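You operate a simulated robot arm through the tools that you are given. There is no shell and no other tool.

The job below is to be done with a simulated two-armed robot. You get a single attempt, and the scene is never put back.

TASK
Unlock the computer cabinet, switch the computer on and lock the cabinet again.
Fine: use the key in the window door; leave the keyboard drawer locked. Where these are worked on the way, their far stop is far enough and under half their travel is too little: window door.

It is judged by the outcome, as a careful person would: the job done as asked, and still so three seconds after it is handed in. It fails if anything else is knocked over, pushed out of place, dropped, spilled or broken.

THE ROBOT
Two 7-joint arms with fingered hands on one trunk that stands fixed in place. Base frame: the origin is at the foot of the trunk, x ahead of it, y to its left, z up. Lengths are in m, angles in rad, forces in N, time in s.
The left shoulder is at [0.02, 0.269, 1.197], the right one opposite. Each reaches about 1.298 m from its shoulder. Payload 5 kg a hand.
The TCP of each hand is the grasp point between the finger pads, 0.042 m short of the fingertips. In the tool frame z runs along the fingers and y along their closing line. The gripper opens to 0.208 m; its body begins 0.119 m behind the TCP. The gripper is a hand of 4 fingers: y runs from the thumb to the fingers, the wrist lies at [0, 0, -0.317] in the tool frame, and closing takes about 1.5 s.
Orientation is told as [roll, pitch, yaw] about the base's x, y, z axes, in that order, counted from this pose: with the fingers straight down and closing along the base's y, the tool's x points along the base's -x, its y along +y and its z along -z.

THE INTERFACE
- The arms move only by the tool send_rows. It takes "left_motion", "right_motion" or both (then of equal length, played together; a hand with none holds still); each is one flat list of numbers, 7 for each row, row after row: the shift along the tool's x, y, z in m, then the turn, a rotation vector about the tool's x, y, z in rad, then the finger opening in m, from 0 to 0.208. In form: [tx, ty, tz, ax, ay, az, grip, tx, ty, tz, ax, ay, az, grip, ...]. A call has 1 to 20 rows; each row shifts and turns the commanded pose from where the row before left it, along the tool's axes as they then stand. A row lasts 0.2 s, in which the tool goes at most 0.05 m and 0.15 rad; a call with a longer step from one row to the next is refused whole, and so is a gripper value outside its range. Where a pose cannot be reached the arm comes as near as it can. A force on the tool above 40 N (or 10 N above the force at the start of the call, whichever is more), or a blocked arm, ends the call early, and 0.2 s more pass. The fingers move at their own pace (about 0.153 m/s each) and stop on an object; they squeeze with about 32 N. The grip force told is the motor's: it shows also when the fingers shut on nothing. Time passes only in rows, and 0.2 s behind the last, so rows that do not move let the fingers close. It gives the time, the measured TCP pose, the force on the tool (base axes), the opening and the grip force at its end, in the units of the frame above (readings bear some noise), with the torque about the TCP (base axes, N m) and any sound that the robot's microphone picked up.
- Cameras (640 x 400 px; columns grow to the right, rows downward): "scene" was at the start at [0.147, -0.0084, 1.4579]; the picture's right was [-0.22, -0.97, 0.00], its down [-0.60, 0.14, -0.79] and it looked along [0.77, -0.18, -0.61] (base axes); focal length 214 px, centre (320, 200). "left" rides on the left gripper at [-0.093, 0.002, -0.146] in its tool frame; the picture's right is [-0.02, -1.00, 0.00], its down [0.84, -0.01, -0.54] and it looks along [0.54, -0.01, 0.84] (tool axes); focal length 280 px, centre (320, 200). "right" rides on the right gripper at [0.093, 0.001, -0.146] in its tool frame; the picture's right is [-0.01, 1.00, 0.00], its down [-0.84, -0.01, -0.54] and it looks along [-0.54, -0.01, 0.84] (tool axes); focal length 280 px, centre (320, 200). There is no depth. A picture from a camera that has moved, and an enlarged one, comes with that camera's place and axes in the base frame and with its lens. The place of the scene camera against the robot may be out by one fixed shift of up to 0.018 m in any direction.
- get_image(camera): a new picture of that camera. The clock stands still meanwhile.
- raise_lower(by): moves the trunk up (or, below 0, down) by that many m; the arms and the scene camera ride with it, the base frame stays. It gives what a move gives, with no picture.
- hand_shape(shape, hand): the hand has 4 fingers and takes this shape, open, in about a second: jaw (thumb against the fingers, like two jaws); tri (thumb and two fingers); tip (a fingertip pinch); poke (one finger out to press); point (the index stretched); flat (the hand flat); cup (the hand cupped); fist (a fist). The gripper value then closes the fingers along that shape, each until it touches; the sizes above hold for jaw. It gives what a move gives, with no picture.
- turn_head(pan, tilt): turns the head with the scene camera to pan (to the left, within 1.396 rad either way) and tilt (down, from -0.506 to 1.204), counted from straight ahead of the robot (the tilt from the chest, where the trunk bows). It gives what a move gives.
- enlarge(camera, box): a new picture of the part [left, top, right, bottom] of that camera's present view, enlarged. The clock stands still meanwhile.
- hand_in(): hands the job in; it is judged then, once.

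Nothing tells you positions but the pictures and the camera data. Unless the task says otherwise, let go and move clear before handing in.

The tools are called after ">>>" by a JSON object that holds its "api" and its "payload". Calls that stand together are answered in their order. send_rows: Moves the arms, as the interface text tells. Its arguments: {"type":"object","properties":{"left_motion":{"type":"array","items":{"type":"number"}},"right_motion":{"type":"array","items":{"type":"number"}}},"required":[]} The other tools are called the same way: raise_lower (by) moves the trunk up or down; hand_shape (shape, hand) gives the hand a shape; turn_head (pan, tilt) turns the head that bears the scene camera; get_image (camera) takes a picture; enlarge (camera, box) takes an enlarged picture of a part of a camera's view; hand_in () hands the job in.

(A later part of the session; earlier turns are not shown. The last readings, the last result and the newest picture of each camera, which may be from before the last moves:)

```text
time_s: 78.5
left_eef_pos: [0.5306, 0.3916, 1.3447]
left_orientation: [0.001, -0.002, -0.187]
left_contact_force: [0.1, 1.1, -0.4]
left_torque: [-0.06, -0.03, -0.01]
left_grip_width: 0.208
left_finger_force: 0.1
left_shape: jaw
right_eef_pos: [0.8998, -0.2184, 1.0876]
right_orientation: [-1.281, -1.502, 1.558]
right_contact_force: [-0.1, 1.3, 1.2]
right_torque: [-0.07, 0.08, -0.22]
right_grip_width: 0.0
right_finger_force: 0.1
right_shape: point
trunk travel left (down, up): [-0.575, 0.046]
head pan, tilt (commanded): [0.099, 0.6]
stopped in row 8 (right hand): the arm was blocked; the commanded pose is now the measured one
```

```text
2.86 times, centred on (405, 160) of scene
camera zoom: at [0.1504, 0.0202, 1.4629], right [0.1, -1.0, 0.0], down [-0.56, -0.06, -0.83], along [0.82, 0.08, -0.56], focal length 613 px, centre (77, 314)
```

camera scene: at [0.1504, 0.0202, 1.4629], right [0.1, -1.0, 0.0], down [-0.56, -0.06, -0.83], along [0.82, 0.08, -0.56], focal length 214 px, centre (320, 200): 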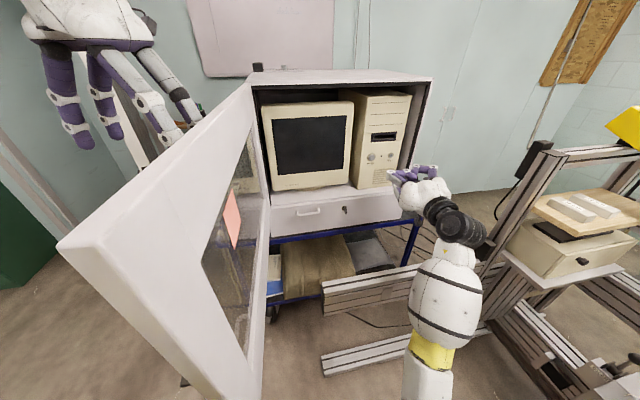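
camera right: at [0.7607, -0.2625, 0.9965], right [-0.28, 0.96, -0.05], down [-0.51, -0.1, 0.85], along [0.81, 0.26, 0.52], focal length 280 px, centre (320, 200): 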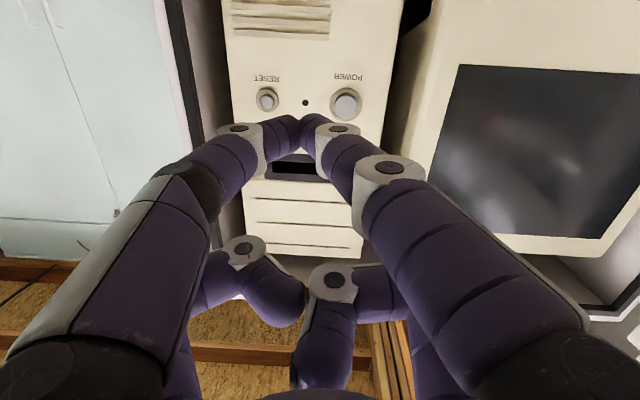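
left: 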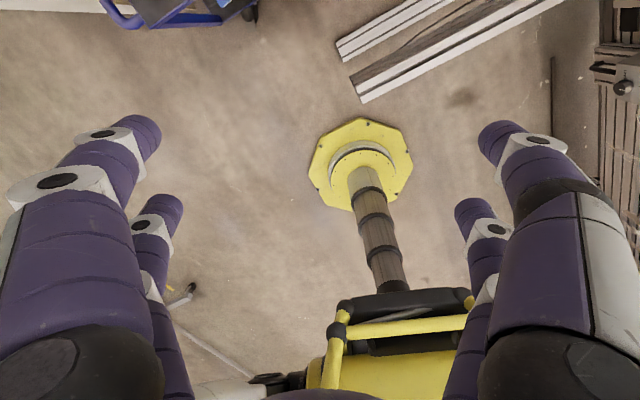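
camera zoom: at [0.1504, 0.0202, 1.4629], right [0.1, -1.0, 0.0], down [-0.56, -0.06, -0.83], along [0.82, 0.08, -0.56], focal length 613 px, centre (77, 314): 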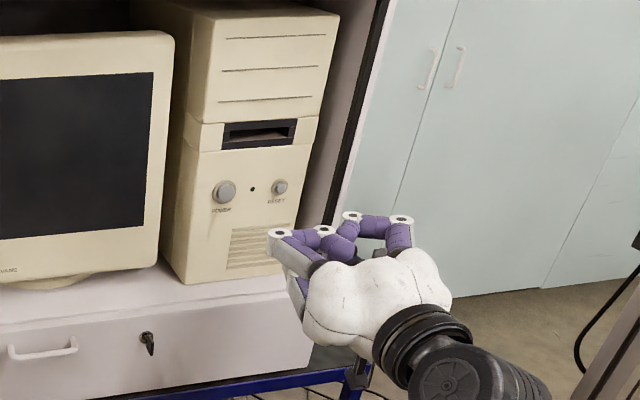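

>>> {"api": "send_rows", "payload": {"right_motion": [-0.007, 0, 0.025, 0, 0, 0, 0, -0.007, 0, 0.025, 0, 0, 0, 0, -0.007, 0, 0.025, 0, 0, 0, 0, -0.006, 0.0, 0.025, 0, 0, 0, 0, 0, 0.015, 0, 0, 0, 0, 0, 0, 0.015, 0, 0, 0, 0, 0, 0, 0.015, 0, 0, 0, 0, 0]}}

>>> {"api": "enlarge", "payload": {"camera": "right", "box": [220, 60, 400, 200]}}

>>> {"api": "enlarge", "payload": {"camera": "scene", "box": [345, 90, 465, 230]}}

```text
time_s: 80.3
left_eef_pos: [0.5315, 0.3896, 1.3441]
left_orientation: [0.0, -0.001, -0.187]
left_contact_force: [-0.8, 0.2, 0.1]
left_torque: [0.04, -0.07, -0.05]
left_grip_width: 0.2078
left_finger_force: 0.1
left_shape: jaw
right_eef_pos: [1.0034, -0.2498, 1.0825]
right_orientation: [-1.429, -1.42, 1.657]
right_contact_force: [0.2, -0.1, 0.6]
right_torque: [-0.01, -0.02, -0.11]
right_grip_width: 0.0
right_finger_force: 0.0
right_shape: point
right hand out of reach, approached as far as the arm can: row 3, 4, 5, 6, 7
trunk travel left (down, up): [-0.575, 0.046]
head pan, tilt (commanded): [0.099, 0.6]
stopped in row 7 (right hand): the arm was blocked; the commanded pose is now the measured one
```

```text
2.86 times, centred on (310, 130) of right
camera zoom: at [0.8614, -0.2946, 0.9916], right [-0.23, 0.96, -0.13], down [-0.53, -0.01, 0.85], along [0.82, 0.26, 0.52], focal length 801 px, centre (349, 400)
```

zoom: 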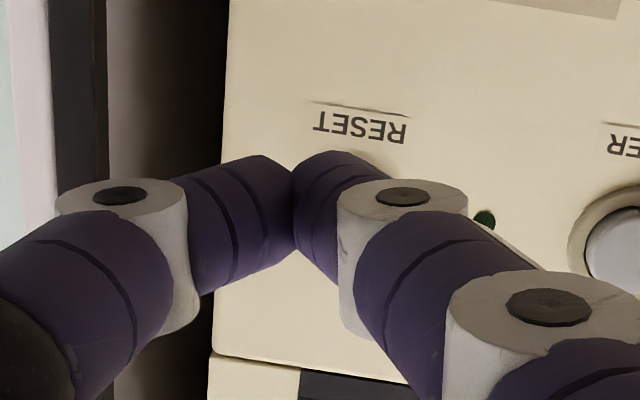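

```text
2.86 times, centred on (405, 160) of scene
camera zoom: at [0.1503, 0.0194, 1.4629], right [0.1, -0.99, 0.0], down [-0.56, -0.06, -0.83], along [0.82, 0.08, -0.56], focal length 613 px, centre (77, 314)
```

zoom: 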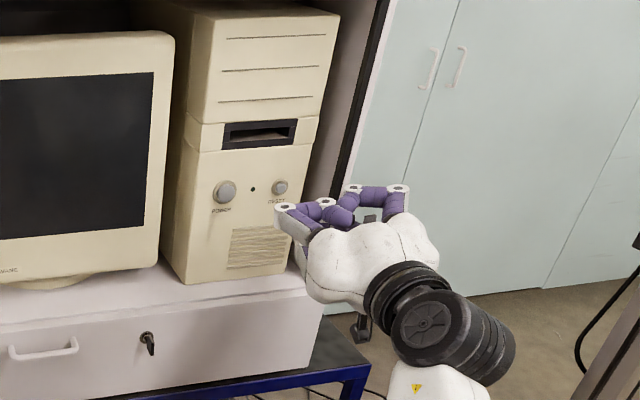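

>>> {"api": "turn_head", "payload": {"pan": -0.3, "tilt": 0.95}}

>>> {"api": "get_image", "payload": {"camera": "scene"}}

```text
time_s: 81.1
left_eef_pos: [0.5326, 0.3899, 1.3441]
left_orientation: [0.0, -0.001, -0.187]
left_contact_force: [-0.3, 0.2, 0.6]
left_torque: [0.03, 0.0, 0.02]
left_grip_width: 0.208
left_finger_force: 0.1
left_shape: jaw
right_eef_pos: [1.0024, -0.249, 1.0819]
right_orientation: [-1.426, -1.422, 1.658]
right_contact_force: [0.0, 0.8, -0.2]
right_torque: [0.0, 0.05, 0.07]
right_grip_width: 0.0
right_finger_force: 0.0
right_shape: point
trunk travel left (down, up): [-0.575, 0.046]
head pan, tilt (commanded): [-0.3, 0.949]
```

```text
taken
camera scene: at [0.1322, -0.0106, 1.4345], right [-0.29, -0.96, 0.0], down [-0.78, 0.24, -0.58], along [0.56, -0.17, -0.81], focal length 214 px, centre (320, 200)
```

scene: 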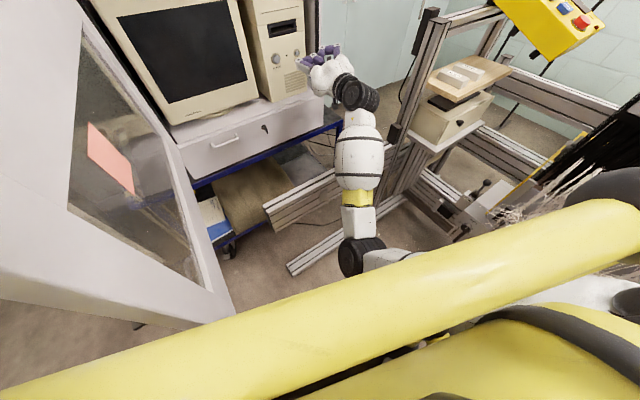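

>>> {"api": "send_rows", "payload": {"right_motion": [0, 0, -0.04, 0, 0, 0, 0, 0, 0, -0.04, 0, 0, 0, 0, -0.01, 0, -0.02, 0.1, 0, 0, 0, -0.01, 0, 0, 0.1, 0, 0, 0, -0.01, 0, 0, 0.1, 0, 0, 0]}}

>>> {"api": "send_rows", "payload": {"right_motion": [0, 0.02, 0, 0, 0, 0, 0, 0, 0.02, 0, 0, 0, 0, 0, 0, 0.02, 0, 0, 0, 0, 0]}}

>>> {"api": "get_image", "payload": {"camera": "scene"}}

```text
time_s: 82.5
left_eef_pos: [0.5317, 0.3903, 1.345]
left_orientation: [0.0, -0.002, -0.187]
left_contact_force: [-0.8, -0.4, 1.2]
left_torque: [0.01, -0.12, -0.02]
left_grip_width: 0.208
left_finger_force: 0.2
left_shape: jaw
right_eef_pos: [0.9083, -0.3555, 1.0755]
right_orientation: [-1.829, -1.34, 1.885]
right_contact_force: [-0.4, 0.4, 0.2]
right_torque: [0.0, 0.03, 0.11]
right_grip_width: 0.0
right_finger_force: 0.1
right_shape: point
right hand out of reach, approached as far as the arm can: row 3, 4, 5
trunk travel left (down, up): [-0.575, 0.046]
head pan, tilt (commanded): [-0.3, 0.949]
stopped in row 5 (right hand): the arm was blocked; the commanded pose is now the measured one
```

```text
time_s: 83.5
left_eef_pos: [0.5316, 0.3901, 1.3445]
left_orientation: [-0.001, 0.001, -0.186]
left_contact_force: [0.0, -0.7, 0.4]
left_torque: [0.05, -0.03, -0.01]
left_grip_width: 0.208
left_finger_force: 0.1
left_shape: jaw
right_eef_pos: [0.9082, -0.3548, 1.0541]
right_orientation: [-1.806, -1.268, 1.834]
right_contact_force: [0.1, 0.9, 0.5]
right_torque: [-0.01, 0.03, 0.05]
right_grip_width: 0.0
right_finger_force: 0.1
right_shape: point
right hand out of reach, approached as far as the arm can: row 2, 3
trunk travel left (down, up): [-0.575, 0.046]
head pan, tilt (commanded): [-0.3, 0.949]
stopped in row 3 (right hand): the arm was blocked; the commanded pose is now the measured one
```

```text
taken
camera scene: at [0.1321, -0.0108, 1.4345], right [-0.3, -0.96, 0.0], down [-0.78, 0.24, -0.58], along [0.56, -0.17, -0.81], focal length 214 px, centre (320, 200)
```

scene: 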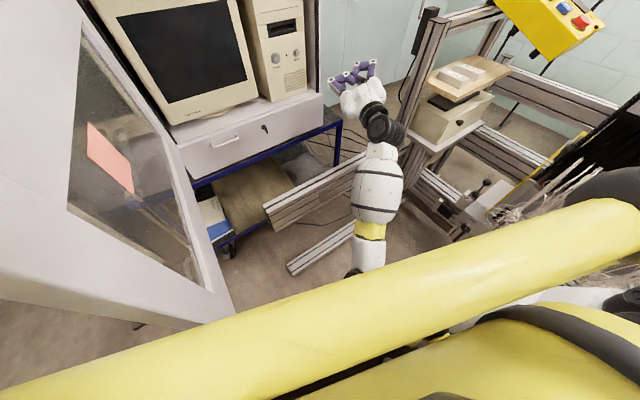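

The wrist is at its roll limit in this posture. I'll back off and roll the hand toward -90°, where it has room.

>>> {"api": "send_rows", "payload": {"right_motion": [0, 0, -0.03, 0, 0, -0.13, 0, 0, 0, -0.03, 0, 0, -0.13, 0, 0, 0, 0, 0, 0, -0.13, 0, 0, 0, 0, 0, 0, -0.13, 0, 0, 0, 0, 0, 0, -0.13, 0, 0, 0, 0, 0, 0, -0.13, 0, 0, 0, 0, 0, 0, -0.13, 0, 0, 0, 0, 0, 0, -0.13, 0, 0, 0, 0, 0, 0, -0.13, 0, 0, 0, 0, 0, 0, -0.11, 0]}}

>>> {"api": "get_image", "payload": {"camera": "scene"}}

>>> {"api": "get_image", "payload": {"camera": "right"}}

```text
time_s: 85.7
left_eef_pos: [0.532, 0.3905, 1.3443]
left_orientation: [0.0, 0.0, -0.188]
left_contact_force: [-0.4, -0.2, -0.3]
left_torque: [0.0, -0.01, -0.01]
left_grip_width: 0.2079
left_finger_force: 0.0
left_shape: jaw
right_eef_pos: [0.8491, -0.3544, 1.0518]
right_orientation: [-1.64, 0.004, 1.613]
right_contact_force: [-0.2, 0.9, 0.8]
right_torque: [0.01, 0.07, -0.01]
right_grip_width: 0.0002
right_finger_force: 0.0
right_shape: point
trunk travel left (down, up): [-0.575, 0.046]
head pan, tilt (commanded): [-0.3, 0.949]
```

```text
taken
camera scene: at [0.1321, -0.0106, 1.4345], right [-0.3, -0.96, 0.0], down [-0.78, 0.24, -0.58], along [0.56, -0.17, -0.81], focal length 214 px, centre (320, 200)
```

scene: 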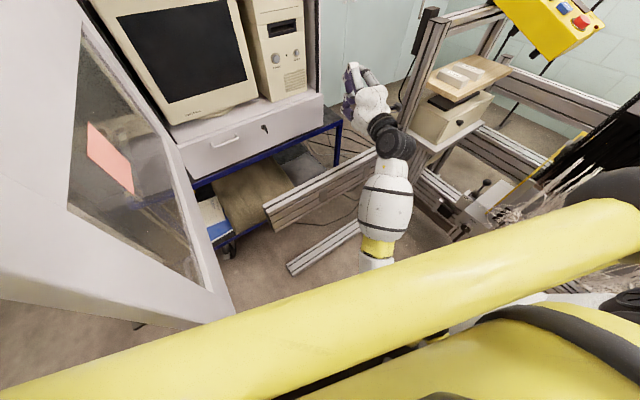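

```text
taken
camera right: at [0.7074, -0.4527, 1.0404], right [0.07, 0.01, -1.0], down [-0.57, 0.82, -0.03], along [0.82, 0.57, 0.06], focal length 280 px, centre (320, 200)
```

right: 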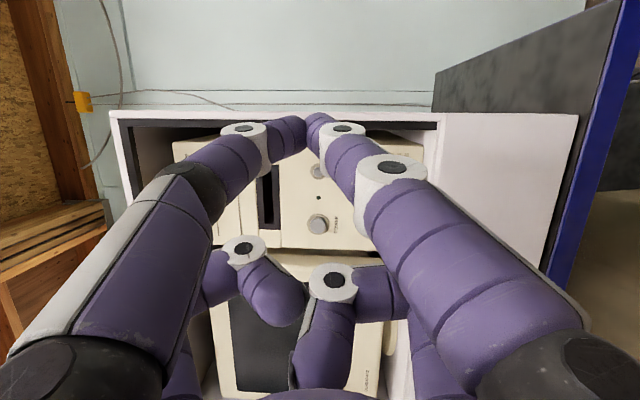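

>>> {"api": "send_rows", "payload": {"right_motion": [-0.04, 0, 0, -0.035, -0.03, 0, 0, -0.04, 0, 0, -0.035, -0.03, 0, 0, -0.04, 0, 0, 0, -0.03, 0, 0, -0.04, 0, 0, 0, -0.03, 0, 0, -0.04, 0, 0.0, 0, 0, 0, 0]}}

>>> {"api": "get_image", "payload": {"camera": "scene"}}

>>> {"api": "get_image", "payload": {"camera": "right"}}

```text
time_s: 86.9
left_eef_pos: [0.5327, 0.3905, 1.3451]
left_orientation: [0.0, -0.001, -0.185]
left_contact_force: [0.5, -0.6, -0.4]
left_torque: [0.03, 0.0, 0.01]
left_grip_width: 0.2078
left_finger_force: 0.0
left_shape: jaw
right_eef_pos: [0.8354, -0.2442, 1.0064]
right_orientation: [-1.587, 0.059, 1.742]
right_contact_force: [0.2, 0.8, 0.8]
right_torque: [0.02, 0.08, -0.03]
right_grip_width: 0.0
right_finger_force: 0.1
right_shape: point
right hand out of reach, approached as far as the arm can: row 1, 2, 3, 4, 5
trunk travel left (down, up): [-0.575, 0.046]
head pan, tilt (commanded): [-0.3, 0.949]
```

```text
taken
camera scene: at [0.1322, -0.0106, 1.4345], right [-0.3, -0.96, 0.0], down [-0.78, 0.24, -0.58], along [0.56, -0.17, -0.81], focal length 214 px, centre (320, 200)
```

scene: 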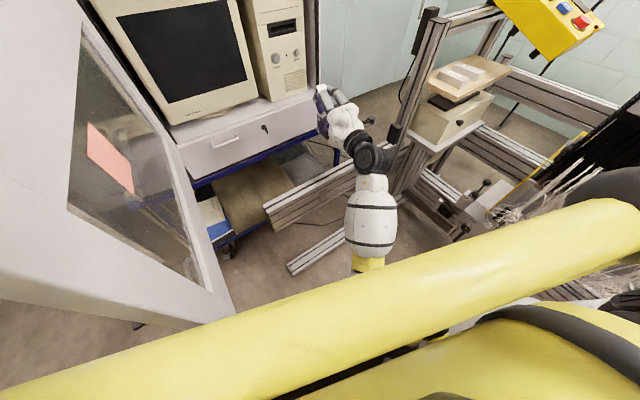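

```text
taken
camera right: at [0.7074, -0.361, 1.0075], right [0.02, -0.04, -1.0], down [-0.67, 0.74, -0.05], along [0.74, 0.68, -0.01], focal length 280 px, centre (320, 200)
```

right: 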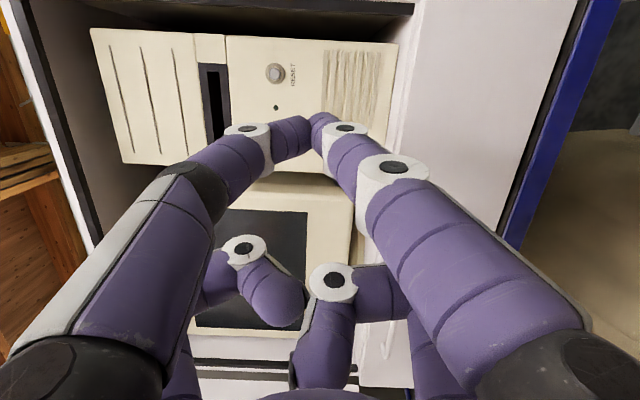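

Left of centre at this height the arm runs out of range, but higher up it reached fine earlier. I'll go back right and up, roll to neutral, then come at the button from above with the hand pitched down.

>>> {"api": "send_rows", "payload": {"right_motion": [0.04, 0, 0, 0, 0, 0, 0, 0.04, 0, 0, 0, 0, 0, 0, 0.04, -0.01, 0, 0, 0, 0, 0, 0, -0.04, 0, 0, 0, 0, 0, 0, -0.045, 0, 0, 0, 0, 0, 0, -0.045, 0, 0, 0, 0, 0, 0, -0.045, 0, 0, 0, 0, 0, 0, -0.045, 0, 0, 0, 0, 0, 0, -0.045, 0, 0, 0, 0, 0]}}

>>> {"api": "send_rows", "payload": {"right_motion": [0, 0, 0, 0, 0, 0.15, 0, 0, 0, 0, 0, 0, 0.15, 0, 0, 0, 0, 0, 0, 0.15, 0, 0, 0, 0, 0, 0, 0.15, 0, 0, 0, 0, 0, 0, 0.15, 0, 0, 0, 0, 0, 0, 0.15, 0, 0, 0, 0, 0, 0, 0.15, 0, 0, 0, 0, 0, 0, 0.15, 0, 0, 0, 0, 0, 0, 0.15, 0, 0, 0, 0, 0, 0, 0.15, 0]}}

>>> {"api": "turn_head", "payload": {"pan": 0.0, "tilt": 0.65}}

>>> {"api": "get_image", "payload": {"camera": "scene"}}

```text
time_s: 89.1
left_eef_pos: [0.5314, 0.3913, 1.343]
left_orientation: [0.0, -0.002, -0.187]
left_contact_force: [-0.1, 1.0, -0.4]
left_torque: [-0.04, 0.03, 0.01]
left_grip_width: 0.2079
left_finger_force: 0.0
left_shape: jaw
right_eef_pos: [0.8509, -0.379, 1.1449]
right_orientation: [-1.563, 0.077, 1.697]
right_contact_force: [0.1, 0.5, 0.7]
right_torque: [-0.04, 0.15, -0.05]
right_grip_width: 0.0002
right_finger_force: 0.0
right_shape: point
right hand out of reach, approached as far as the arm can: row 7, 8, 9
trunk travel left (down, up): [-0.575, 0.046]
head pan, tilt (commanded): [-0.3, 0.949]
stopped in row 9 (right hand): the arm was blocked; the commanded pose is now the measured one
```

```text
time_s: 91.3
left_eef_pos: [0.5314, 0.3912, 1.3447]
left_orientation: [0.0, 0.0, -0.185]
left_contact_force: [-0.2, -0.9, -0.5]
left_torque: [-0.02, 0.0, -0.04]
left_grip_width: 0.2081
left_finger_force: 0.1
left_shape: jaw
right_eef_pos: [0.8529, -0.3794, 1.1436]
right_orientation: [-1.516, -1.425, 1.642]
right_contact_force: [-0.6, 0.6, -0.1]
right_torque: [0.0, -0.01, 0.13]
right_grip_width: 0.0003
right_finger_force: 0.0
right_shape: point
trunk travel left (down, up): [-0.575, 0.046]
head pan, tilt (commanded): [-0.3, 0.949]
```

```text
time_s: 92.1
left_eef_pos: [0.5318, 0.3915, 1.3442]
left_orientation: [0.0, -0.001, -0.187]
left_contact_force: [-1.1, -0.5, -0.7]
left_torque: [-0.01, -0.01, 0.01]
left_grip_width: 0.208
left_finger_force: 0.0
left_shape: jaw
right_eef_pos: [0.8526, -0.38, 1.1458]
right_orientation: [-1.525, -1.422, 1.648]
right_contact_force: [0.6, 0.0, -0.2]
right_torque: [0.03, -0.02, 0.13]
right_grip_width: 0.0
right_finger_force: 0.1
right_shape: point
trunk travel left (down, up): [-0.575, 0.046]
head pan, tilt (commanded): [0.0, 0.649]
```

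```text
taken
camera scene: at [0.1495, 0.0108, 1.4585], right [0.0, -1.0, 0.0], down [-0.61, 0.0, -0.8], along [0.8, 0.0, -0.61], focal length 214 px, centre (320, 200)
```

scene: 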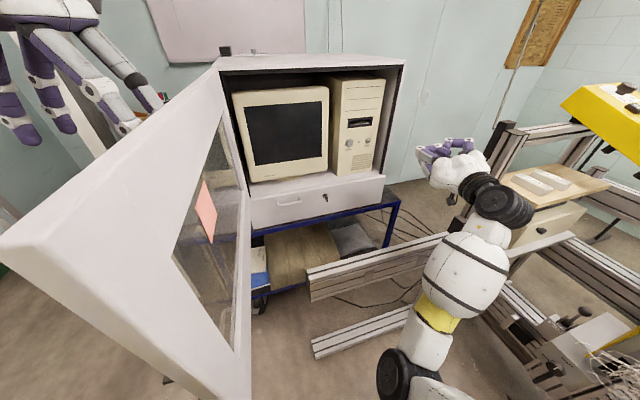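

>>> {"api": "send_rows", "payload": {"right_motion": [-0.04, 0, -0.01, 0, 0, 0, 0, -0.04, 0, -0.01, 0, 0, 0, 0, -0.04, 0, -0.01, 0, 0, 0, 0, -0.03, 0, -0.01, -0.1, 0, 0, 0, 0, 0.03, 0, -0.1, 0, 0, 0, 0, 0.04, 0, -0.1, 0, 0, 0, 0, 0.04, 0, -0.05, 0, 0, 0]}}

>>> {"api": "get_image", "payload": {"camera": "scene"}}

```text
time_s: 93.7
left_eef_pos: [0.5317, 0.3907, 1.3437]
left_orientation: [0.001, 0.001, -0.187]
left_contact_force: [-0.1, -0.4, -0.4]
left_torque: [0.0, 0.03, -0.02]
left_grip_width: 0.2078
left_finger_force: 0.0
left_shape: jaw
right_eef_pos: [0.8035, -0.2719, 1.1697]
right_orientation: [-1.172, -1.427, 1.651]
right_contact_force: [1.1, 0.2, -0.7]
right_torque: [-0.02, 0.0, 0.08]
right_grip_width: 0.0001
right_finger_force: 0.0
right_shape: point
right hand out of reach, approached as far as the arm can: row 1, 2, 3
trunk travel left (down, up): [-0.575, 0.046]
head pan, tilt (commanded): [0.0, 0.649]
```

```text
taken
camera scene: at [0.1496, 0.0109, 1.4586], right [0.0, -1.0, 0.0], down [-0.6, 0.0, -0.8], along [0.8, 0.0, -0.6], focal length 214 px, centre (320, 200)
```

scene: 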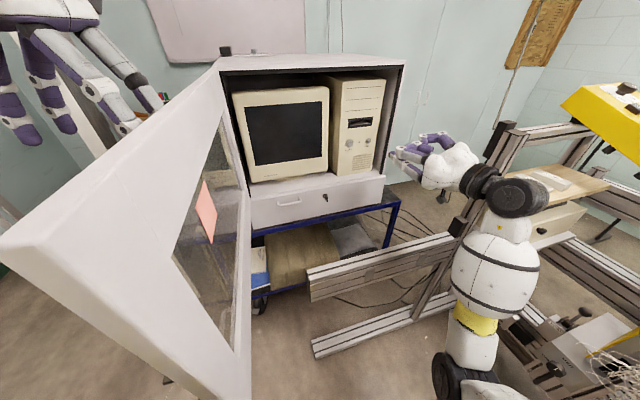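

>>> {"api": "send_rows", "payload": {"right_motion": [0, 0, 0, 0, 0, -0.13, 0, 0, 0, 0, 0, 0, -0.13, 0, 0, 0, 0, 0, 0, -0.13, 0, 0, 0, 0, 0, 0, -0.13, 0, 0, 0, 0, 0, 0, -0.13, 0]}}

>>> {"api": "send_rows", "payload": {"right_motion": [-0.016, 0.025, 0, 0, 0, 0, 0, -0.016, 0.025, 0, 0, 0, 0, 0, -0.016, 0.025, 0, 0, 0, 0, 0]}}

>>> {"api": "get_image", "payload": {"camera": "scene"}}

>>> {"api": "get_image", "payload": {"camera": "right"}}

```text
time_s: 94.9
left_eef_pos: [0.5322, 0.3895, 1.3443]
left_orientation: [0.002, 0.001, -0.186]
left_contact_force: [-0.2, -0.6, -0.4]
left_torque: [0.02, 0.04, 0.0]
left_grip_width: 0.2076
left_finger_force: 0.1
left_shape: jaw
right_eef_pos: [0.8043, -0.2726, 1.17]
right_orientation: [-1.493, -0.784, 1.989]
right_contact_force: [0.2, -0.1, -0.2]
right_torque: [0.01, 0.09, 0.03]
right_grip_width: 0.0
right_finger_force: 0.1
right_shape: point
trunk travel left (down, up): [-0.575, 0.046]
head pan, tilt (commanded): [0.0, 0.649]
```

```text
time_s: 95.7
left_eef_pos: [0.5315, 0.3922, 1.3438]
left_orientation: [0.001, 0.001, -0.186]
left_contact_force: [0.1, 0.6, -0.2]
left_torque: [-0.07, -0.04, -0.02]
left_grip_width: 0.2082
left_finger_force: 0.0
left_shape: jaw
right_eef_pos: [0.763, -0.1945, 1.1508]
right_orientation: [-1.491, -0.783, 1.988]
right_contact_force: [0.3, -0.6, 0.7]
right_torque: [-0.02, 0.08, 0.07]
right_grip_width: 0.0003
right_finger_force: 0.1
right_shape: point
trunk travel left (down, up): [-0.575, 0.046]
head pan, tilt (commanded): [0.0, 0.649]
```

```text
taken
camera scene: at [0.1494, 0.0113, 1.4586], right [0.0, -1.0, 0.0], down [-0.6, 0.0, -0.8], along [0.8, 0.0, -0.6], focal length 214 px, centre (320, 200)
```

scene: 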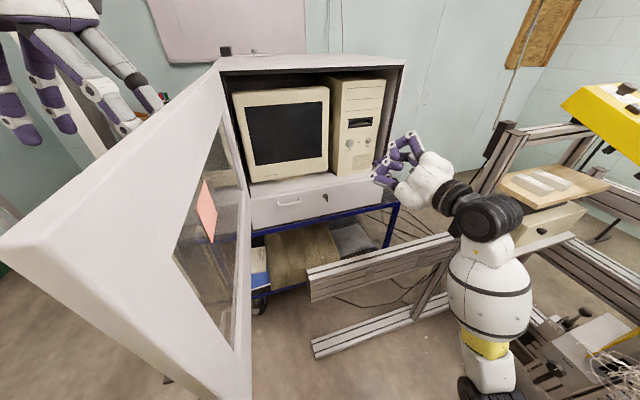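

```text
taken
camera right: at [0.6601, -0.3204, 1.0914], right [-0.36, 0.62, -0.7], down [-0.72, 0.29, 0.63], along [0.6, 0.73, 0.34], focal length 280 px, centre (320, 200)
```

right: 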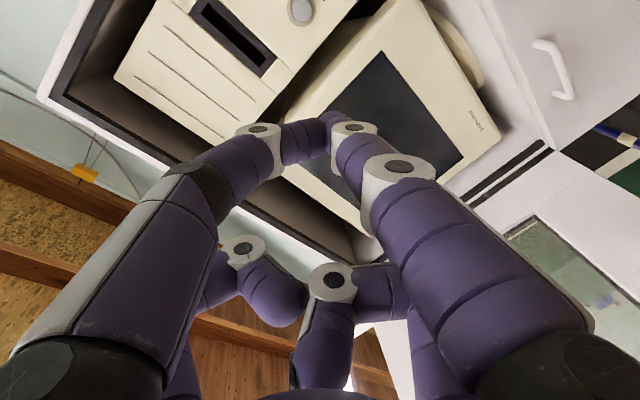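

>>> {"api": "enlarge", "payload": {"camera": "right", "box": [220, 60, 420, 200]}}

>>> {"api": "enlarge", "payload": {"camera": "scene", "box": [340, 110, 460, 220]}}

```text
2.86 times, centred on (320, 130) of right
camera zoom: at [0.6601, -0.3204, 1.0914], right [-0.36, 0.62, -0.7], down [-0.72, 0.29, 0.63], along [0.6, 0.73, 0.34], focal length 801 px, centre (320, 400)
```

zoom: 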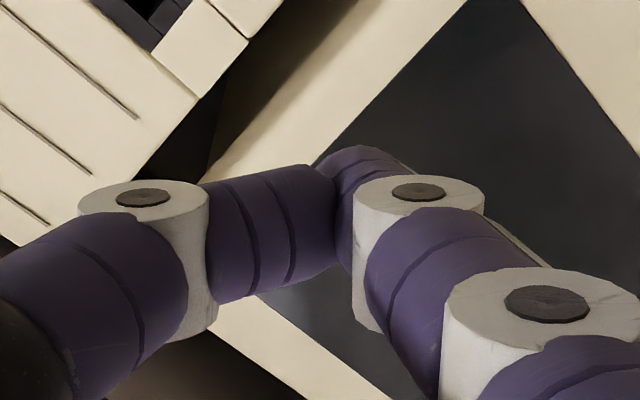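

```text
3.64 times, centred on (400, 165) of scene
camera zoom: at [0.1494, 0.0113, 1.4586], right [0.0, -1.0, 0.0], down [-0.6, 0.0, -0.8], along [0.8, 0.0, -0.6], focal length 780 px, centre (29, 327)
```

zoom: 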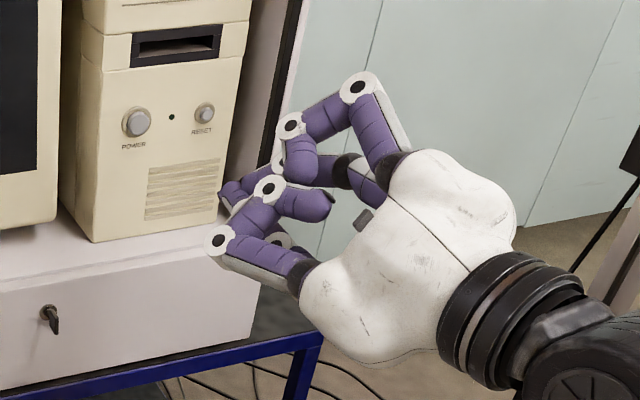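

>>> {"api": "send_rows", "payload": {"right_motion": [0.0095, -0.0029, 0.025, 0, 0, 0, 0, 0.0095, -0.0029, 0.025, 0, 0, 0, 0, 0.0095, -0.0029, 0.025, 0, 0, 0, 0, 0.0095, -0.0029, 0.025, 0, 0, 0, 0, 0.0095, -0.0029, 0.025, 0, 0, 0, 0, 0.0095, -0.0029, 0.025, 0, 0, 0, 0, 0.0095, -0.0029, 0.02, 0, 0, 0, 0, 0.0095, -0.0027, 0.01, 0, 0, 0, 0]}}

>>> {"api": "enlarge", "payload": {"camera": "right", "box": [220, 40, 420, 200]}}

>>> {"api": "enlarge", "payload": {"camera": "scene", "box": [320, 110, 440, 210]}}

```text
time_s: 97.5
left_eef_pos: [0.5317, 0.3906, 1.3432]
left_orientation: [0.0, -0.001, -0.186]
left_contact_force: [0.5, 0.4, -0.7]
left_torque: [0.03, 0.0, 0.05]
left_grip_width: 0.2079
left_finger_force: 0.0
left_shape: jaw
right_eef_pos: [0.9532, -0.177, 1.1035]
right_orientation: [-1.492, -0.787, 1.987]
right_contact_force: [0.3, -0.2, 1.0]
right_torque: [-0.02, 0.03, 0.09]
right_grip_width: 0.0
right_finger_force: 0.1
right_shape: point
trunk travel left (down, up): [-0.575, 0.046]
head pan, tilt (commanded): [0.0, 0.649]
```

```text
2.50 times, centred on (320, 120) of right
camera zoom: at [0.8501, -0.3024, 1.044], right [-0.36, 0.62, -0.69], down [-0.72, 0.29, 0.63], along [0.6, 0.73, 0.34], focal length 701 px, centre (320, 400)
```

zoom: 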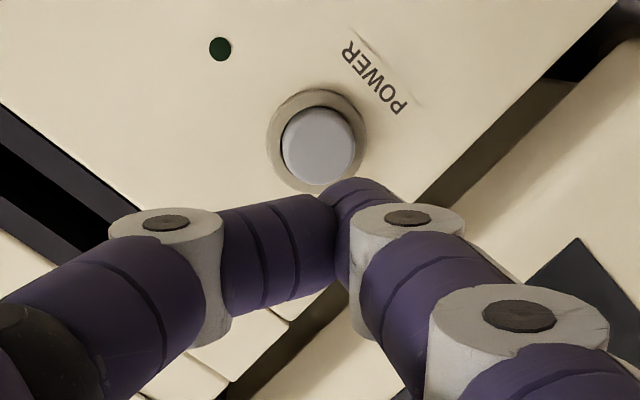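

```text
4.00 times, centred on (380, 160) of scene
camera zoom: at [0.1496, 0.0108, 1.4586], right [0.0, -1.0, 0.0], down [-0.6, 0.0, -0.8], along [0.8, 0.0, -0.6], focal length 858 px, centre (80, 360)
```

zoom: 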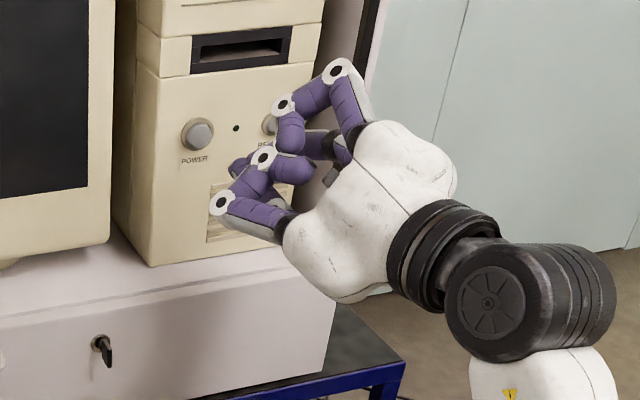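

>>> {"api": "send_rows", "payload": {"right_motion": [-0.001, -0.002, 0.03, 0, 0, 0, 0, -0.001, -0.002, 0.03, 0, 0, 0, 0, 0, 0, 0.03, 0, 0, 0, 0, 0, 0, 0, 0, 0, 0, 0]}}

>>> {"api": "enlarge", "payload": {"camera": "right", "box": [220, 40, 420, 200]}}

>>> {"api": "enlarge", "payload": {"camera": "scene", "box": [320, 110, 440, 210]}}

```text
time_s: 98.6
left_eef_pos: [0.5295, 0.3887, 1.3468]
left_orientation: [0.001, -0.005, -0.187]
left_contact_force: [-0.8, 0.0, 0.6]
left_torque: [-0.04, -0.13, 0.0]
left_grip_width: 0.2081
left_finger_force: 0.1
left_shape: jaw
right_eef_pos: [1.0308, -0.14, 1.1052]
right_orientation: [-1.49, -0.785, 1.986]
right_contact_force: [-32.0, -14.6, -1.8]
right_torque: [-0.6, 1.67, -0.19]
right_grip_width: 0.0
right_finger_force: 0.1
right_shape: point
trunk travel left (down, up): [-0.575, 0.046]
head pan, tilt (commanded): [0.0, 0.649]
heard: click
stopped in row 4 (right hand): the force on the tool passed its limit at 58 N (the readings are from after the stop); the commanded pose is now the measured one
```

```text
2.50 times, centred on (320, 120) of right
camera zoom: at [0.9279, -0.2654, 1.045], right [-0.36, 0.62, -0.7], down [-0.72, 0.3, 0.63], along [0.6, 0.73, 0.34], focal length 701 px, centre (320, 400)
```

zoom: 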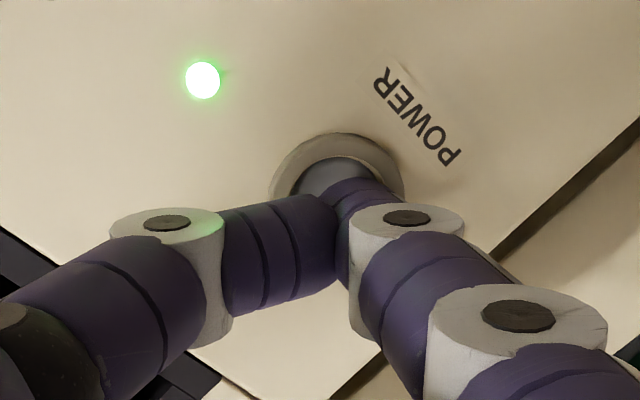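

```text
4.00 times, centred on (380, 160) of scene
camera zoom: at [0.1468, 0.0099, 1.4589], right [0.0, -1.0, 0.0], down [-0.6, 0.0, -0.8], along [0.8, 0.0, -0.6], focal length 858 px, centre (80, 360)
```

zoom: 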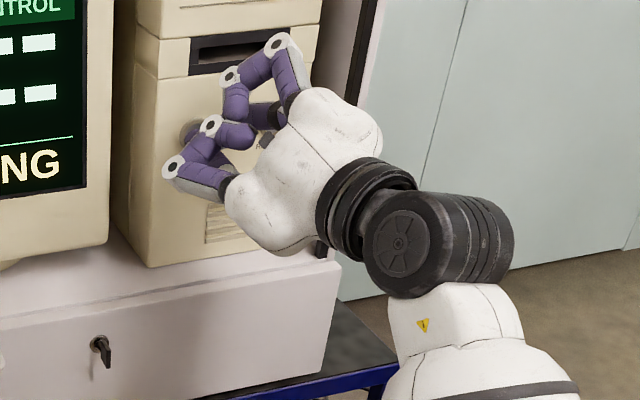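

The button clicked, the LED is lit green and the monitor has come on. I'll back straight away from the button so it isn't pressed again.

>>> {"api": "send_rows", "payload": {"right_motion": [0, 0, -0.02, 0, 0, 0, 0, 0, 0, -0.03, 0, 0, 0, 0, 0, 0, -0.03, 0, 0, 0, 0, 0, 0, -0.03, 0, 0, 0, 0, 0, 0, -0.04, 0, 0, 0, 0, 0, 0, -0.04, 0, 0, 0, 0]}}

>>> {"api": "get_image", "payload": {"camera": "scene"}}

>>> {"api": "enlarge", "payload": {"camera": "scene", "box": [210, 50, 430, 220]}}

```text
time_s: 100.0
left_eef_pos: [0.5309, 0.3894, 1.3449]
left_orientation: [0.002, 0.0, -0.187]
left_contact_force: [-0.2, -1.2, 0.6]
left_torque: [0.07, -0.02, -0.03]
left_grip_width: 0.2076
left_finger_force: 0.1
left_shape: jaw
right_eef_pos: [0.8637, -0.2239, 1.114]
right_orientation: [-1.491, -0.784, 1.987]
right_contact_force: [0.2, -0.6, -0.2]
right_torque: [0.0, -0.1, -0.07]
right_grip_width: 0.0
right_finger_force: 0.2
right_shape: point
trunk travel left (down, up): [-0.575, 0.046]
head pan, tilt (commanded): [0.0, 0.649]
```

```text
taken
camera scene: at [0.1495, 0.0105, 1.4587], right [0.0, -1.0, 0.0], down [-0.6, 0.0, -0.8], along [0.8, 0.0, -0.6], focal length 214 px, centre (320, 200)
```

scene: 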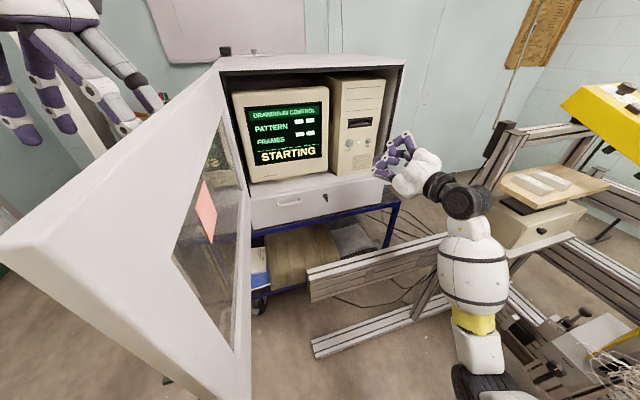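

```text
2.35 times, centred on (320, 135) of scene
camera zoom: at [0.1495, 0.0105, 1.4587], right [0.0, -1.0, 0.0], down [-0.6, 0.0, -0.8], along [0.8, 0.0, -0.6], focal length 505 px, centre (320, 353)
```

zoom: 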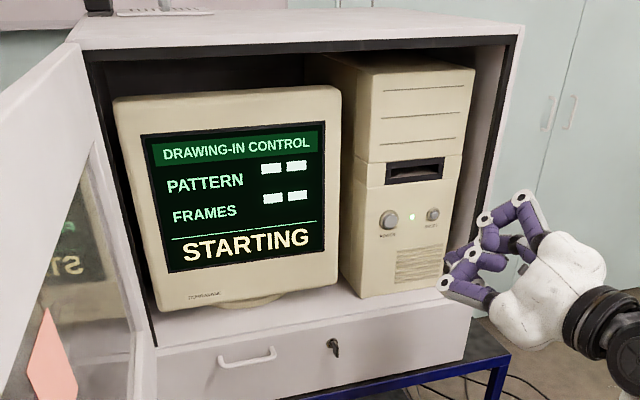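

The computer shows "STARTING". Next I'll move the right hand out of the door's sweep, to the right.

>>> {"api": "send_rows", "payload": {"right_motion": [0.0079, -0.0258, -0.0356, 0, 0, 0, 0, 0.0079, -0.0258, -0.0356, 0, 0, 0, 0, 0.0079, -0.0258, -0.0356, 0, 0, 0, 0, 0.0079, -0.0258, -0.0356, 0, 0, 0, 0, 0.0079, -0.0258, -0.0356, 0, 0, 0, 0, 0.0079, -0.0258, -0.0356, 0, 0, 0, 0, 0.0079, -0.0258, -0.0356, 0, 0, 0, 0]}}

>>> {"api": "turn_head", "payload": {"pan": 0.35, "tilt": 0.6}}

>>> {"api": "get_image", "payload": {"camera": "scene"}}

>>> {"api": "get_image", "payload": {"camera": "left"}}

```text
time_s: 101.6
left_eef_pos: [0.5311, 0.3895, 1.3448]
left_orientation: [0.002, 0.0, -0.188]
left_contact_force: [-0.2, -0.7, 0.3]
left_torque: [0.07, -0.09, 0.0]
left_grip_width: 0.208
left_finger_force: 0.1
left_shape: jaw
right_eef_pos: [0.7225, -0.4829, 1.216]
right_orientation: [-1.491, -0.784, 1.99]
right_contact_force: [-0.1, 0.1, -0.8]
right_torque: [0.03, -0.16, -0.04]
right_grip_width: 0.0
right_finger_force: 0.2
right_shape: point
trunk travel left (down, up): [-0.575, 0.046]
head pan, tilt (commanded): [0.0, 0.649]
```

```text
time_s: 102.4
left_eef_pos: [0.5317, 0.3896, 1.343]
left_orientation: [0.0, 0.001, -0.188]
left_contact_force: [-0.6, 0.3, 0.2]
left_torque: [0.03, 0.04, 0.02]
left_grip_width: 0.2078
left_finger_force: 0.0
left_shape: jaw
right_eef_pos: [0.7232, -0.4838, 1.2153]
right_orientation: [-1.492, -0.785, 1.988]
right_contact_force: [-0.6, 0.2, 0.7]
right_torque: [-0.02, 0.08, 0.08]
right_grip_width: 0.0
right_finger_force: 0.0
right_shape: point
trunk travel left (down, up): [-0.575, 0.046]
head pan, tilt (commanded): [0.351, 0.6]
```

```text
taken
camera scene: at [0.1459, 0.0411, 1.4628], right [0.34, -0.94, 0.0], down [-0.53, -0.19, -0.82], along [0.78, 0.28, -0.57], focal length 214 px, centre (320, 200)
```

scene: 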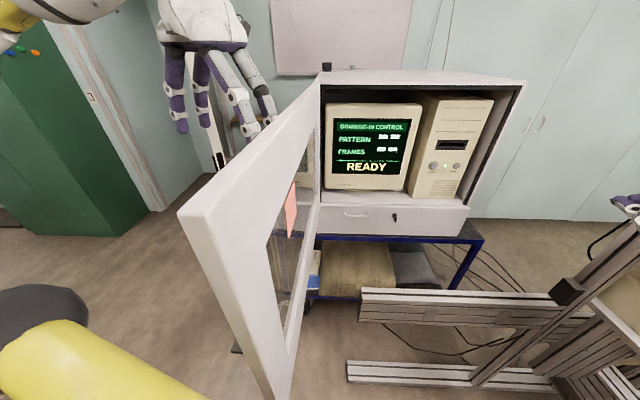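

```text
taken
camera left: at [0.624, 0.374, 1.4896], right [-0.17, -0.99, 0.0], down [-0.83, 0.14, 0.54], along [-0.53, 0.09, -0.84], focal length 280 px, centre (320, 200)
```

left: 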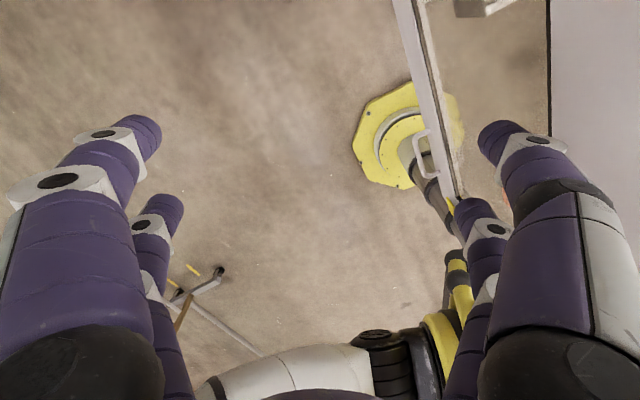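

The screen now reads "READY". To close the door, I'll use the left hand, fingers closed, to push on the outer top rail, starting gently.

>>> {"api": "send_rows", "payload": {"left_motion": [0, 0, 0, 0, 0, 0, 0.1, 0, 0, 0, 0, 0, 0, 0, 0, 0, 0, 0, 0, 0, 0, -0.005, -0.028, 0, 0, 0, 0, 0, -0.005, -0.028, 0, 0, 0, 0, 0, -0.005, -0.028, 0, 0, 0, 0, 0, -0.005, -0.028, 0, 0, 0, 0, 0, -0.0112, -0.0267, 0, 0, 0, 0, 0, -0.0112, -0.0267, 0, 0, 0, 0, 0, -0.0112, -0.0267, 0, 0, 0, 0, 0]}}

>>> {"api": "get_image", "payload": {"camera": "scene"}}

>>> {"api": "get_image", "payload": {"camera": "left"}}

```text
time_s: 104.6
left_eef_pos: [0.5496, 0.1904, 1.3442]
left_orientation: [0.001, -0.001, -0.186]
left_contact_force: [-0.3, -0.9, 0.1]
left_torque: [0.12, 0.02, 0.02]
left_grip_width: 0.0002
left_finger_force: 31.8
left_shape: jaw
right_eef_pos: [0.7237, -0.4842, 1.2155]
right_orientation: [-1.493, -0.785, 1.986]
right_contact_force: [-0.1, -1.1, -0.2]
right_torque: [0.04, 0.05, 0.23]
right_grip_width: 0.0003
right_finger_force: 0.0
right_shape: point
trunk travel left (down, up): [-0.575, 0.046]
head pan, tilt (commanded): [0.351, 0.6]
```

```text
taken
camera scene: at [0.146, 0.0404, 1.4628], right [0.34, -0.94, 0.0], down [-0.53, -0.19, -0.83], along [0.77, 0.28, -0.56], focal length 214 px, centre (320, 200)
```

scene: 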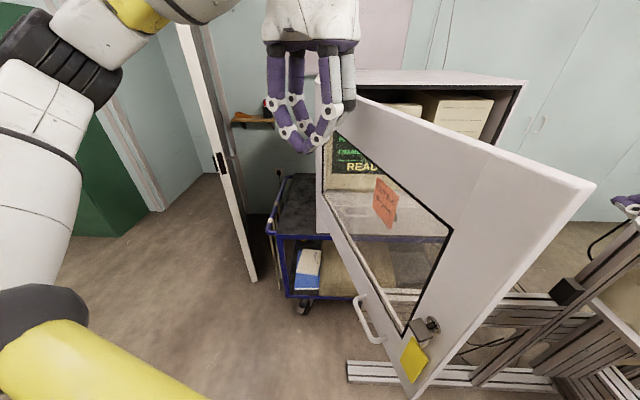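

```text
taken
camera left: at [0.641, 0.1741, 1.4896], right [-0.17, -0.99, 0.0], down [-0.83, 0.14, 0.54], along [-0.53, 0.09, -0.84], focal length 280 px, centre (320, 200)
```

left: 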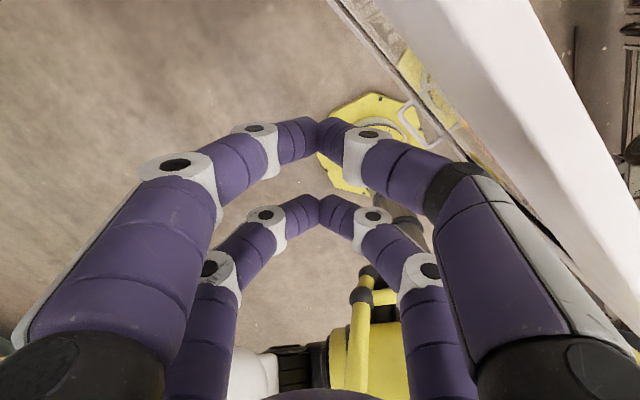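

The door is closing under control, now at about 70°. I'll keep following with the left hand.

>>> {"api": "send_rows", "payload": {"left_motion": [-0.02, -0.0235, 0, 0, 0, 0, 0, -0.02, -0.0235, 0, 0, 0, 0, 0, -0.02, -0.0235, 0, 0, 0, 0, 0, -0.02, -0.0235, 0, 0, 0, 0, 0, -0.026, -0.0164, 0, 0, 0, 0, 0, -0.026, -0.0164, 0, 0, 0, 0, 0, -0.026, -0.0164, 0, 0, 0, 0, 0]}}

>>> {"api": "get_image", "payload": {"camera": "scene"}}

```text
time_s: 106.2
left_eef_pos: [0.6778, 0.0193, 1.3435]
left_orientation: [0.0, 0.001, -0.188]
left_contact_force: [0.8, -1.2, 0.0]
left_torque: [0.09, 0.02, 0.0]
left_grip_width: 0.0
left_finger_force: 31.9
left_shape: jaw
right_eef_pos: [0.7236, -0.4836, 1.2164]
right_orientation: [-1.489, -0.785, 1.986]
right_contact_force: [-0.7, -1.1, -0.4]
right_torque: [0.01, 0.02, 0.19]
right_grip_width: 0.0
right_finger_force: 0.0
right_shape: point
trunk travel left (down, up): [-0.575, 0.046]
head pan, tilt (commanded): [0.351, 0.6]
```

```text
taken
camera scene: at [0.1459, 0.0403, 1.4628], right [0.34, -0.94, 0.0], down [-0.53, -0.19, -0.83], along [0.77, 0.28, -0.56], focal length 214 px, centre (320, 200)
```

scene: 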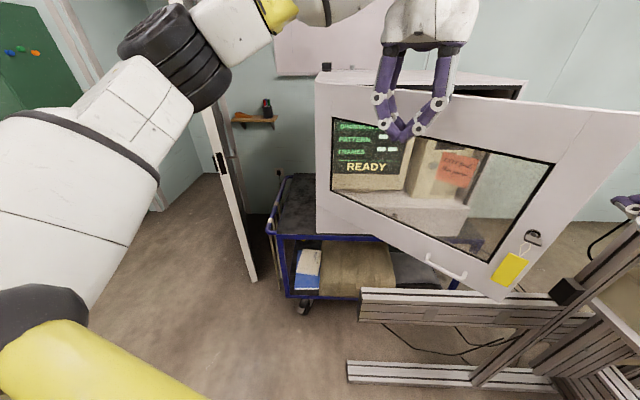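

>>> {"api": "send_rows", "payload": {"right_motion": [0.009, -0.0065, -0.034, 0, 0, 0, 0, 0.009, -0.0065, -0.034, 0, 0, 0, 0]}}

>>> {"api": "turn_head", "payload": {"pan": -0.1, "tilt": 0.5}}

>>> {"api": "get_image", "payload": {"camera": "scene"}}

```text
time_s: 106.8
left_eef_pos: [0.677, 0.023, 1.3453]
left_orientation: [0.001, 0.001, -0.188]
left_contact_force: [-0.1, 0.8, -0.4]
left_torque: [-0.06, -0.06, 0.0]
left_grip_width: 0.0
left_finger_force: 31.9
left_shape: jaw
right_eef_pos: [0.6727, -0.5325, 1.2181]
right_orientation: [-1.491, -0.783, 1.99]
right_contact_force: [0.3, 0.8, 0.1]
right_torque: [-0.05, 0.14, 0.02]
right_grip_width: 0.0002
right_finger_force: 0.1
right_shape: point
trunk travel left (down, up): [-0.575, 0.046]
head pan, tilt (commanded): [0.351, 0.6]
```

```text
time_s: 107.7
left_eef_pos: [0.6768, 0.022, 1.3442]
left_orientation: [-0.001, 0.001, -0.186]
left_contact_force: [0.3, -1.1, -0.1]
left_torque: [0.01, 0.03, 0.01]
left_grip_width: 0.0001
left_finger_force: 32.2
left_shape: jaw
right_eef_pos: [0.6729, -0.5346, 1.2169]
right_orientation: [-1.493, -0.783, 1.987]
right_contact_force: [0.2, -1.1, 0.0]
right_torque: [-0.06, 0.07, 0.07]
right_grip_width: 0.0001
right_finger_force: 0.0
right_shape: point
trunk travel left (down, up): [-0.575, 0.046]
head pan, tilt (commanded): [-0.099, 0.499]
```

```text
taken
camera scene: at [0.1534, 0.0019, 1.4719], right [-0.1, -1.0, 0.0], down [-0.48, 0.05, -0.88], along [0.87, -0.09, -0.48], focal length 214 px, centre (320, 200)
```

scene: 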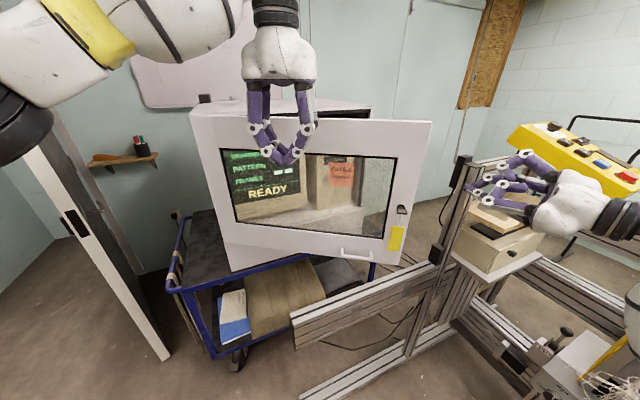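

>>> {"api": "send_rows", "payload": {"left_motion": [-0.022, -0.007, 0, 0, 0, 0, 0, -0.022, -0.007, 0, 0, 0, 0, 0, -0.022, -0.007, 0, 0, 0, 0, 0, -0.022, -0.007, 0, 0, 0, 0, 0, -0.02, -0.0016, 0, 0, 0, 0, 0, -0.02, -0.0016, 0, 0, 0, 0, 0, 0, 0, 0, 0, 0, 0, 0]}}

>>> {"api": "get_image", "payload": {"camera": "scene"}}

```text
time_s: 109.5
left_eef_pos: [0.804, -0.0059, 1.3558]
left_orientation: [-0.027, -0.008, -0.16]
left_contact_force: [-0.3, 1.3, 0.4]
left_torque: [-0.19, -0.09, -0.01]
left_grip_width: 0.0
left_finger_force: 32.0
left_shape: jaw
right_eef_pos: [0.6716, -0.5327, 1.2186]
right_orientation: [-1.491, -0.782, 1.987]
right_contact_force: [-1.1, 1.6, 1.4]
right_torque: [-0.13, 0.19, -0.2]
right_grip_width: 0.0
right_finger_force: 0.0
right_shape: point
trunk travel left (down, up): [-0.575, 0.046]
head pan, tilt (commanded): [-0.099, 0.499]
stopped in row 7 (left hand): the arm was blocked; the commanded pose is now the measured one
```

```text
taken
camera scene: at [0.1523, 0.0034, 1.4721], right [-0.1, -0.99, 0.0], down [-0.48, 0.05, -0.88], along [0.87, -0.09, -0.48], focal length 214 px, centre (320, 200)
```

scene: 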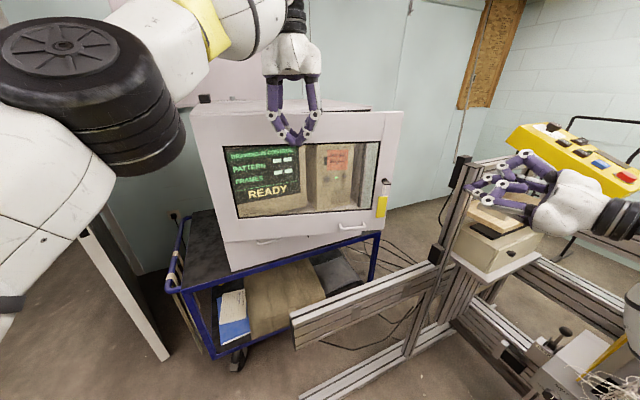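

The door is down to about 15°. I'll withdraw the left hand and let the right hand finish closing it.

>>> {"api": "send_rows", "payload": {"left_motion": [0.04, 0, 0, 0, 0, 0, 0, 0.04, 0.01, 0, 0, 0, 0, 0, 0.035, 0.025, 0, 0, 0, 0, 0, 0.035, 0.03, 0, 0, 0, 0, 0, 0.035, 0.03, 0, 0, 0, 0, 0, 0.035, 0.03, 0, 0, 0, 0, 0, 0.03, 0.035, 0, 0, 0, 0, 0, 0.02, 0.04, 0, 0, 0, 0, 0, 0, 0.045, 0, 0, 0, 0, 0], "right_motion": [0, 0, 0, 0, 0, -0.1, 0, 0, 0, 0, 0, 0, -0.1, 0, 0, 0, 0, 0, 0, -0.1, 0, 0, 0, 0, 0, 0, -0.1, 0, 0, 0, 0, 0, 0, -0.1, 0, 0, 0, 0, 0, 0, -0.1, 0, 0, 0, 0, 0, 0, -0.1, 0, 0, 0, 0, 0, 0, -0.085, 0, 0, 0, 0, 0, 0, 0, 0]}}

>>> {"api": "hand_shape", "payload": {"shape": "tip", "hand": "right"}}

>>> {"api": "get_image", "payload": {"camera": "scene"}}

>>> {"api": "get_image", "payload": {"camera": "right"}}

```text
time_s: 111.5
left_eef_pos: [0.5763, 0.2788, 1.347]
left_orientation: [-0.025, -0.01, -0.162]
left_contact_force: [-0.1, 1.2, -0.3]
left_torque: [-0.18, 0.01, -0.03]
left_grip_width: 0.0001
left_finger_force: 32.1
left_shape: jaw
right_eef_pos: [0.6724, -0.5311, 1.2179]
right_orientation: [-1.514, 0.001, 2.045]
right_contact_force: [-0.4, 1.2, 1.1]
right_torque: [-0.11, 0.18, -0.17]
right_grip_width: 0.0
right_finger_force: 0.1
right_shape: point
trunk travel left (down, up): [-0.575, 0.046]
head pan, tilt (commanded): [-0.099, 0.499]
```

```text
time_s: 112.4
left_eef_pos: [0.5757, 0.2759, 1.3488]
left_orientation: [-0.024, -0.009, -0.162]
left_contact_force: [-0.6, 0.1, -0.7]
left_torque: [0.03, -0.02, 0.0]
left_grip_width: 0.0002
left_finger_force: 32.2
left_shape: jaw
right_eef_pos: [0.6735, -0.5352, 1.2172]
right_orientation: [-1.517, -0.001, 2.045]
right_contact_force: [1.2, 0.0, -0.1]
right_torque: [0.02, -0.01, 0.06]
right_grip_width: 0.2076
right_finger_force: 0.1
right_shape: tip
trunk travel left (down, up): [-0.575, 0.046]
head pan, tilt (commanded): [-0.099, 0.499]
```

```text
taken
camera scene: at [0.1532, 0.0016, 1.472], right [-0.1, -1.0, 0.0], down [-0.48, 0.05, -0.88], along [0.87, -0.09, -0.48], focal length 214 px, centre (320, 200)
```

scene: 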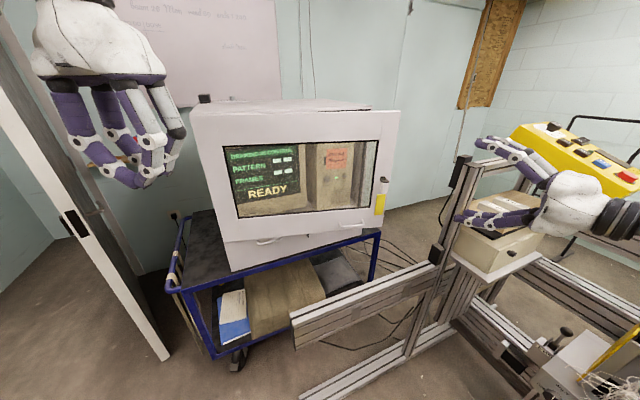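

```text
taken
camera right: at [0.5865, -0.6834, 1.223], right [-0.06, -0.01, -1.0], down [-0.86, 0.51, 0.04], along [0.5, 0.86, -0.04], focal length 280 px, centre (320, 200)
```

right: 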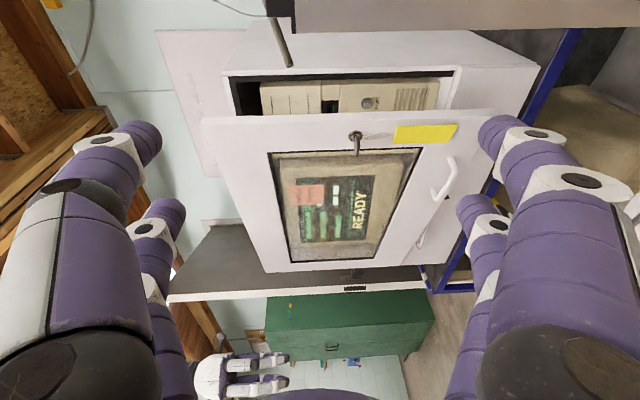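

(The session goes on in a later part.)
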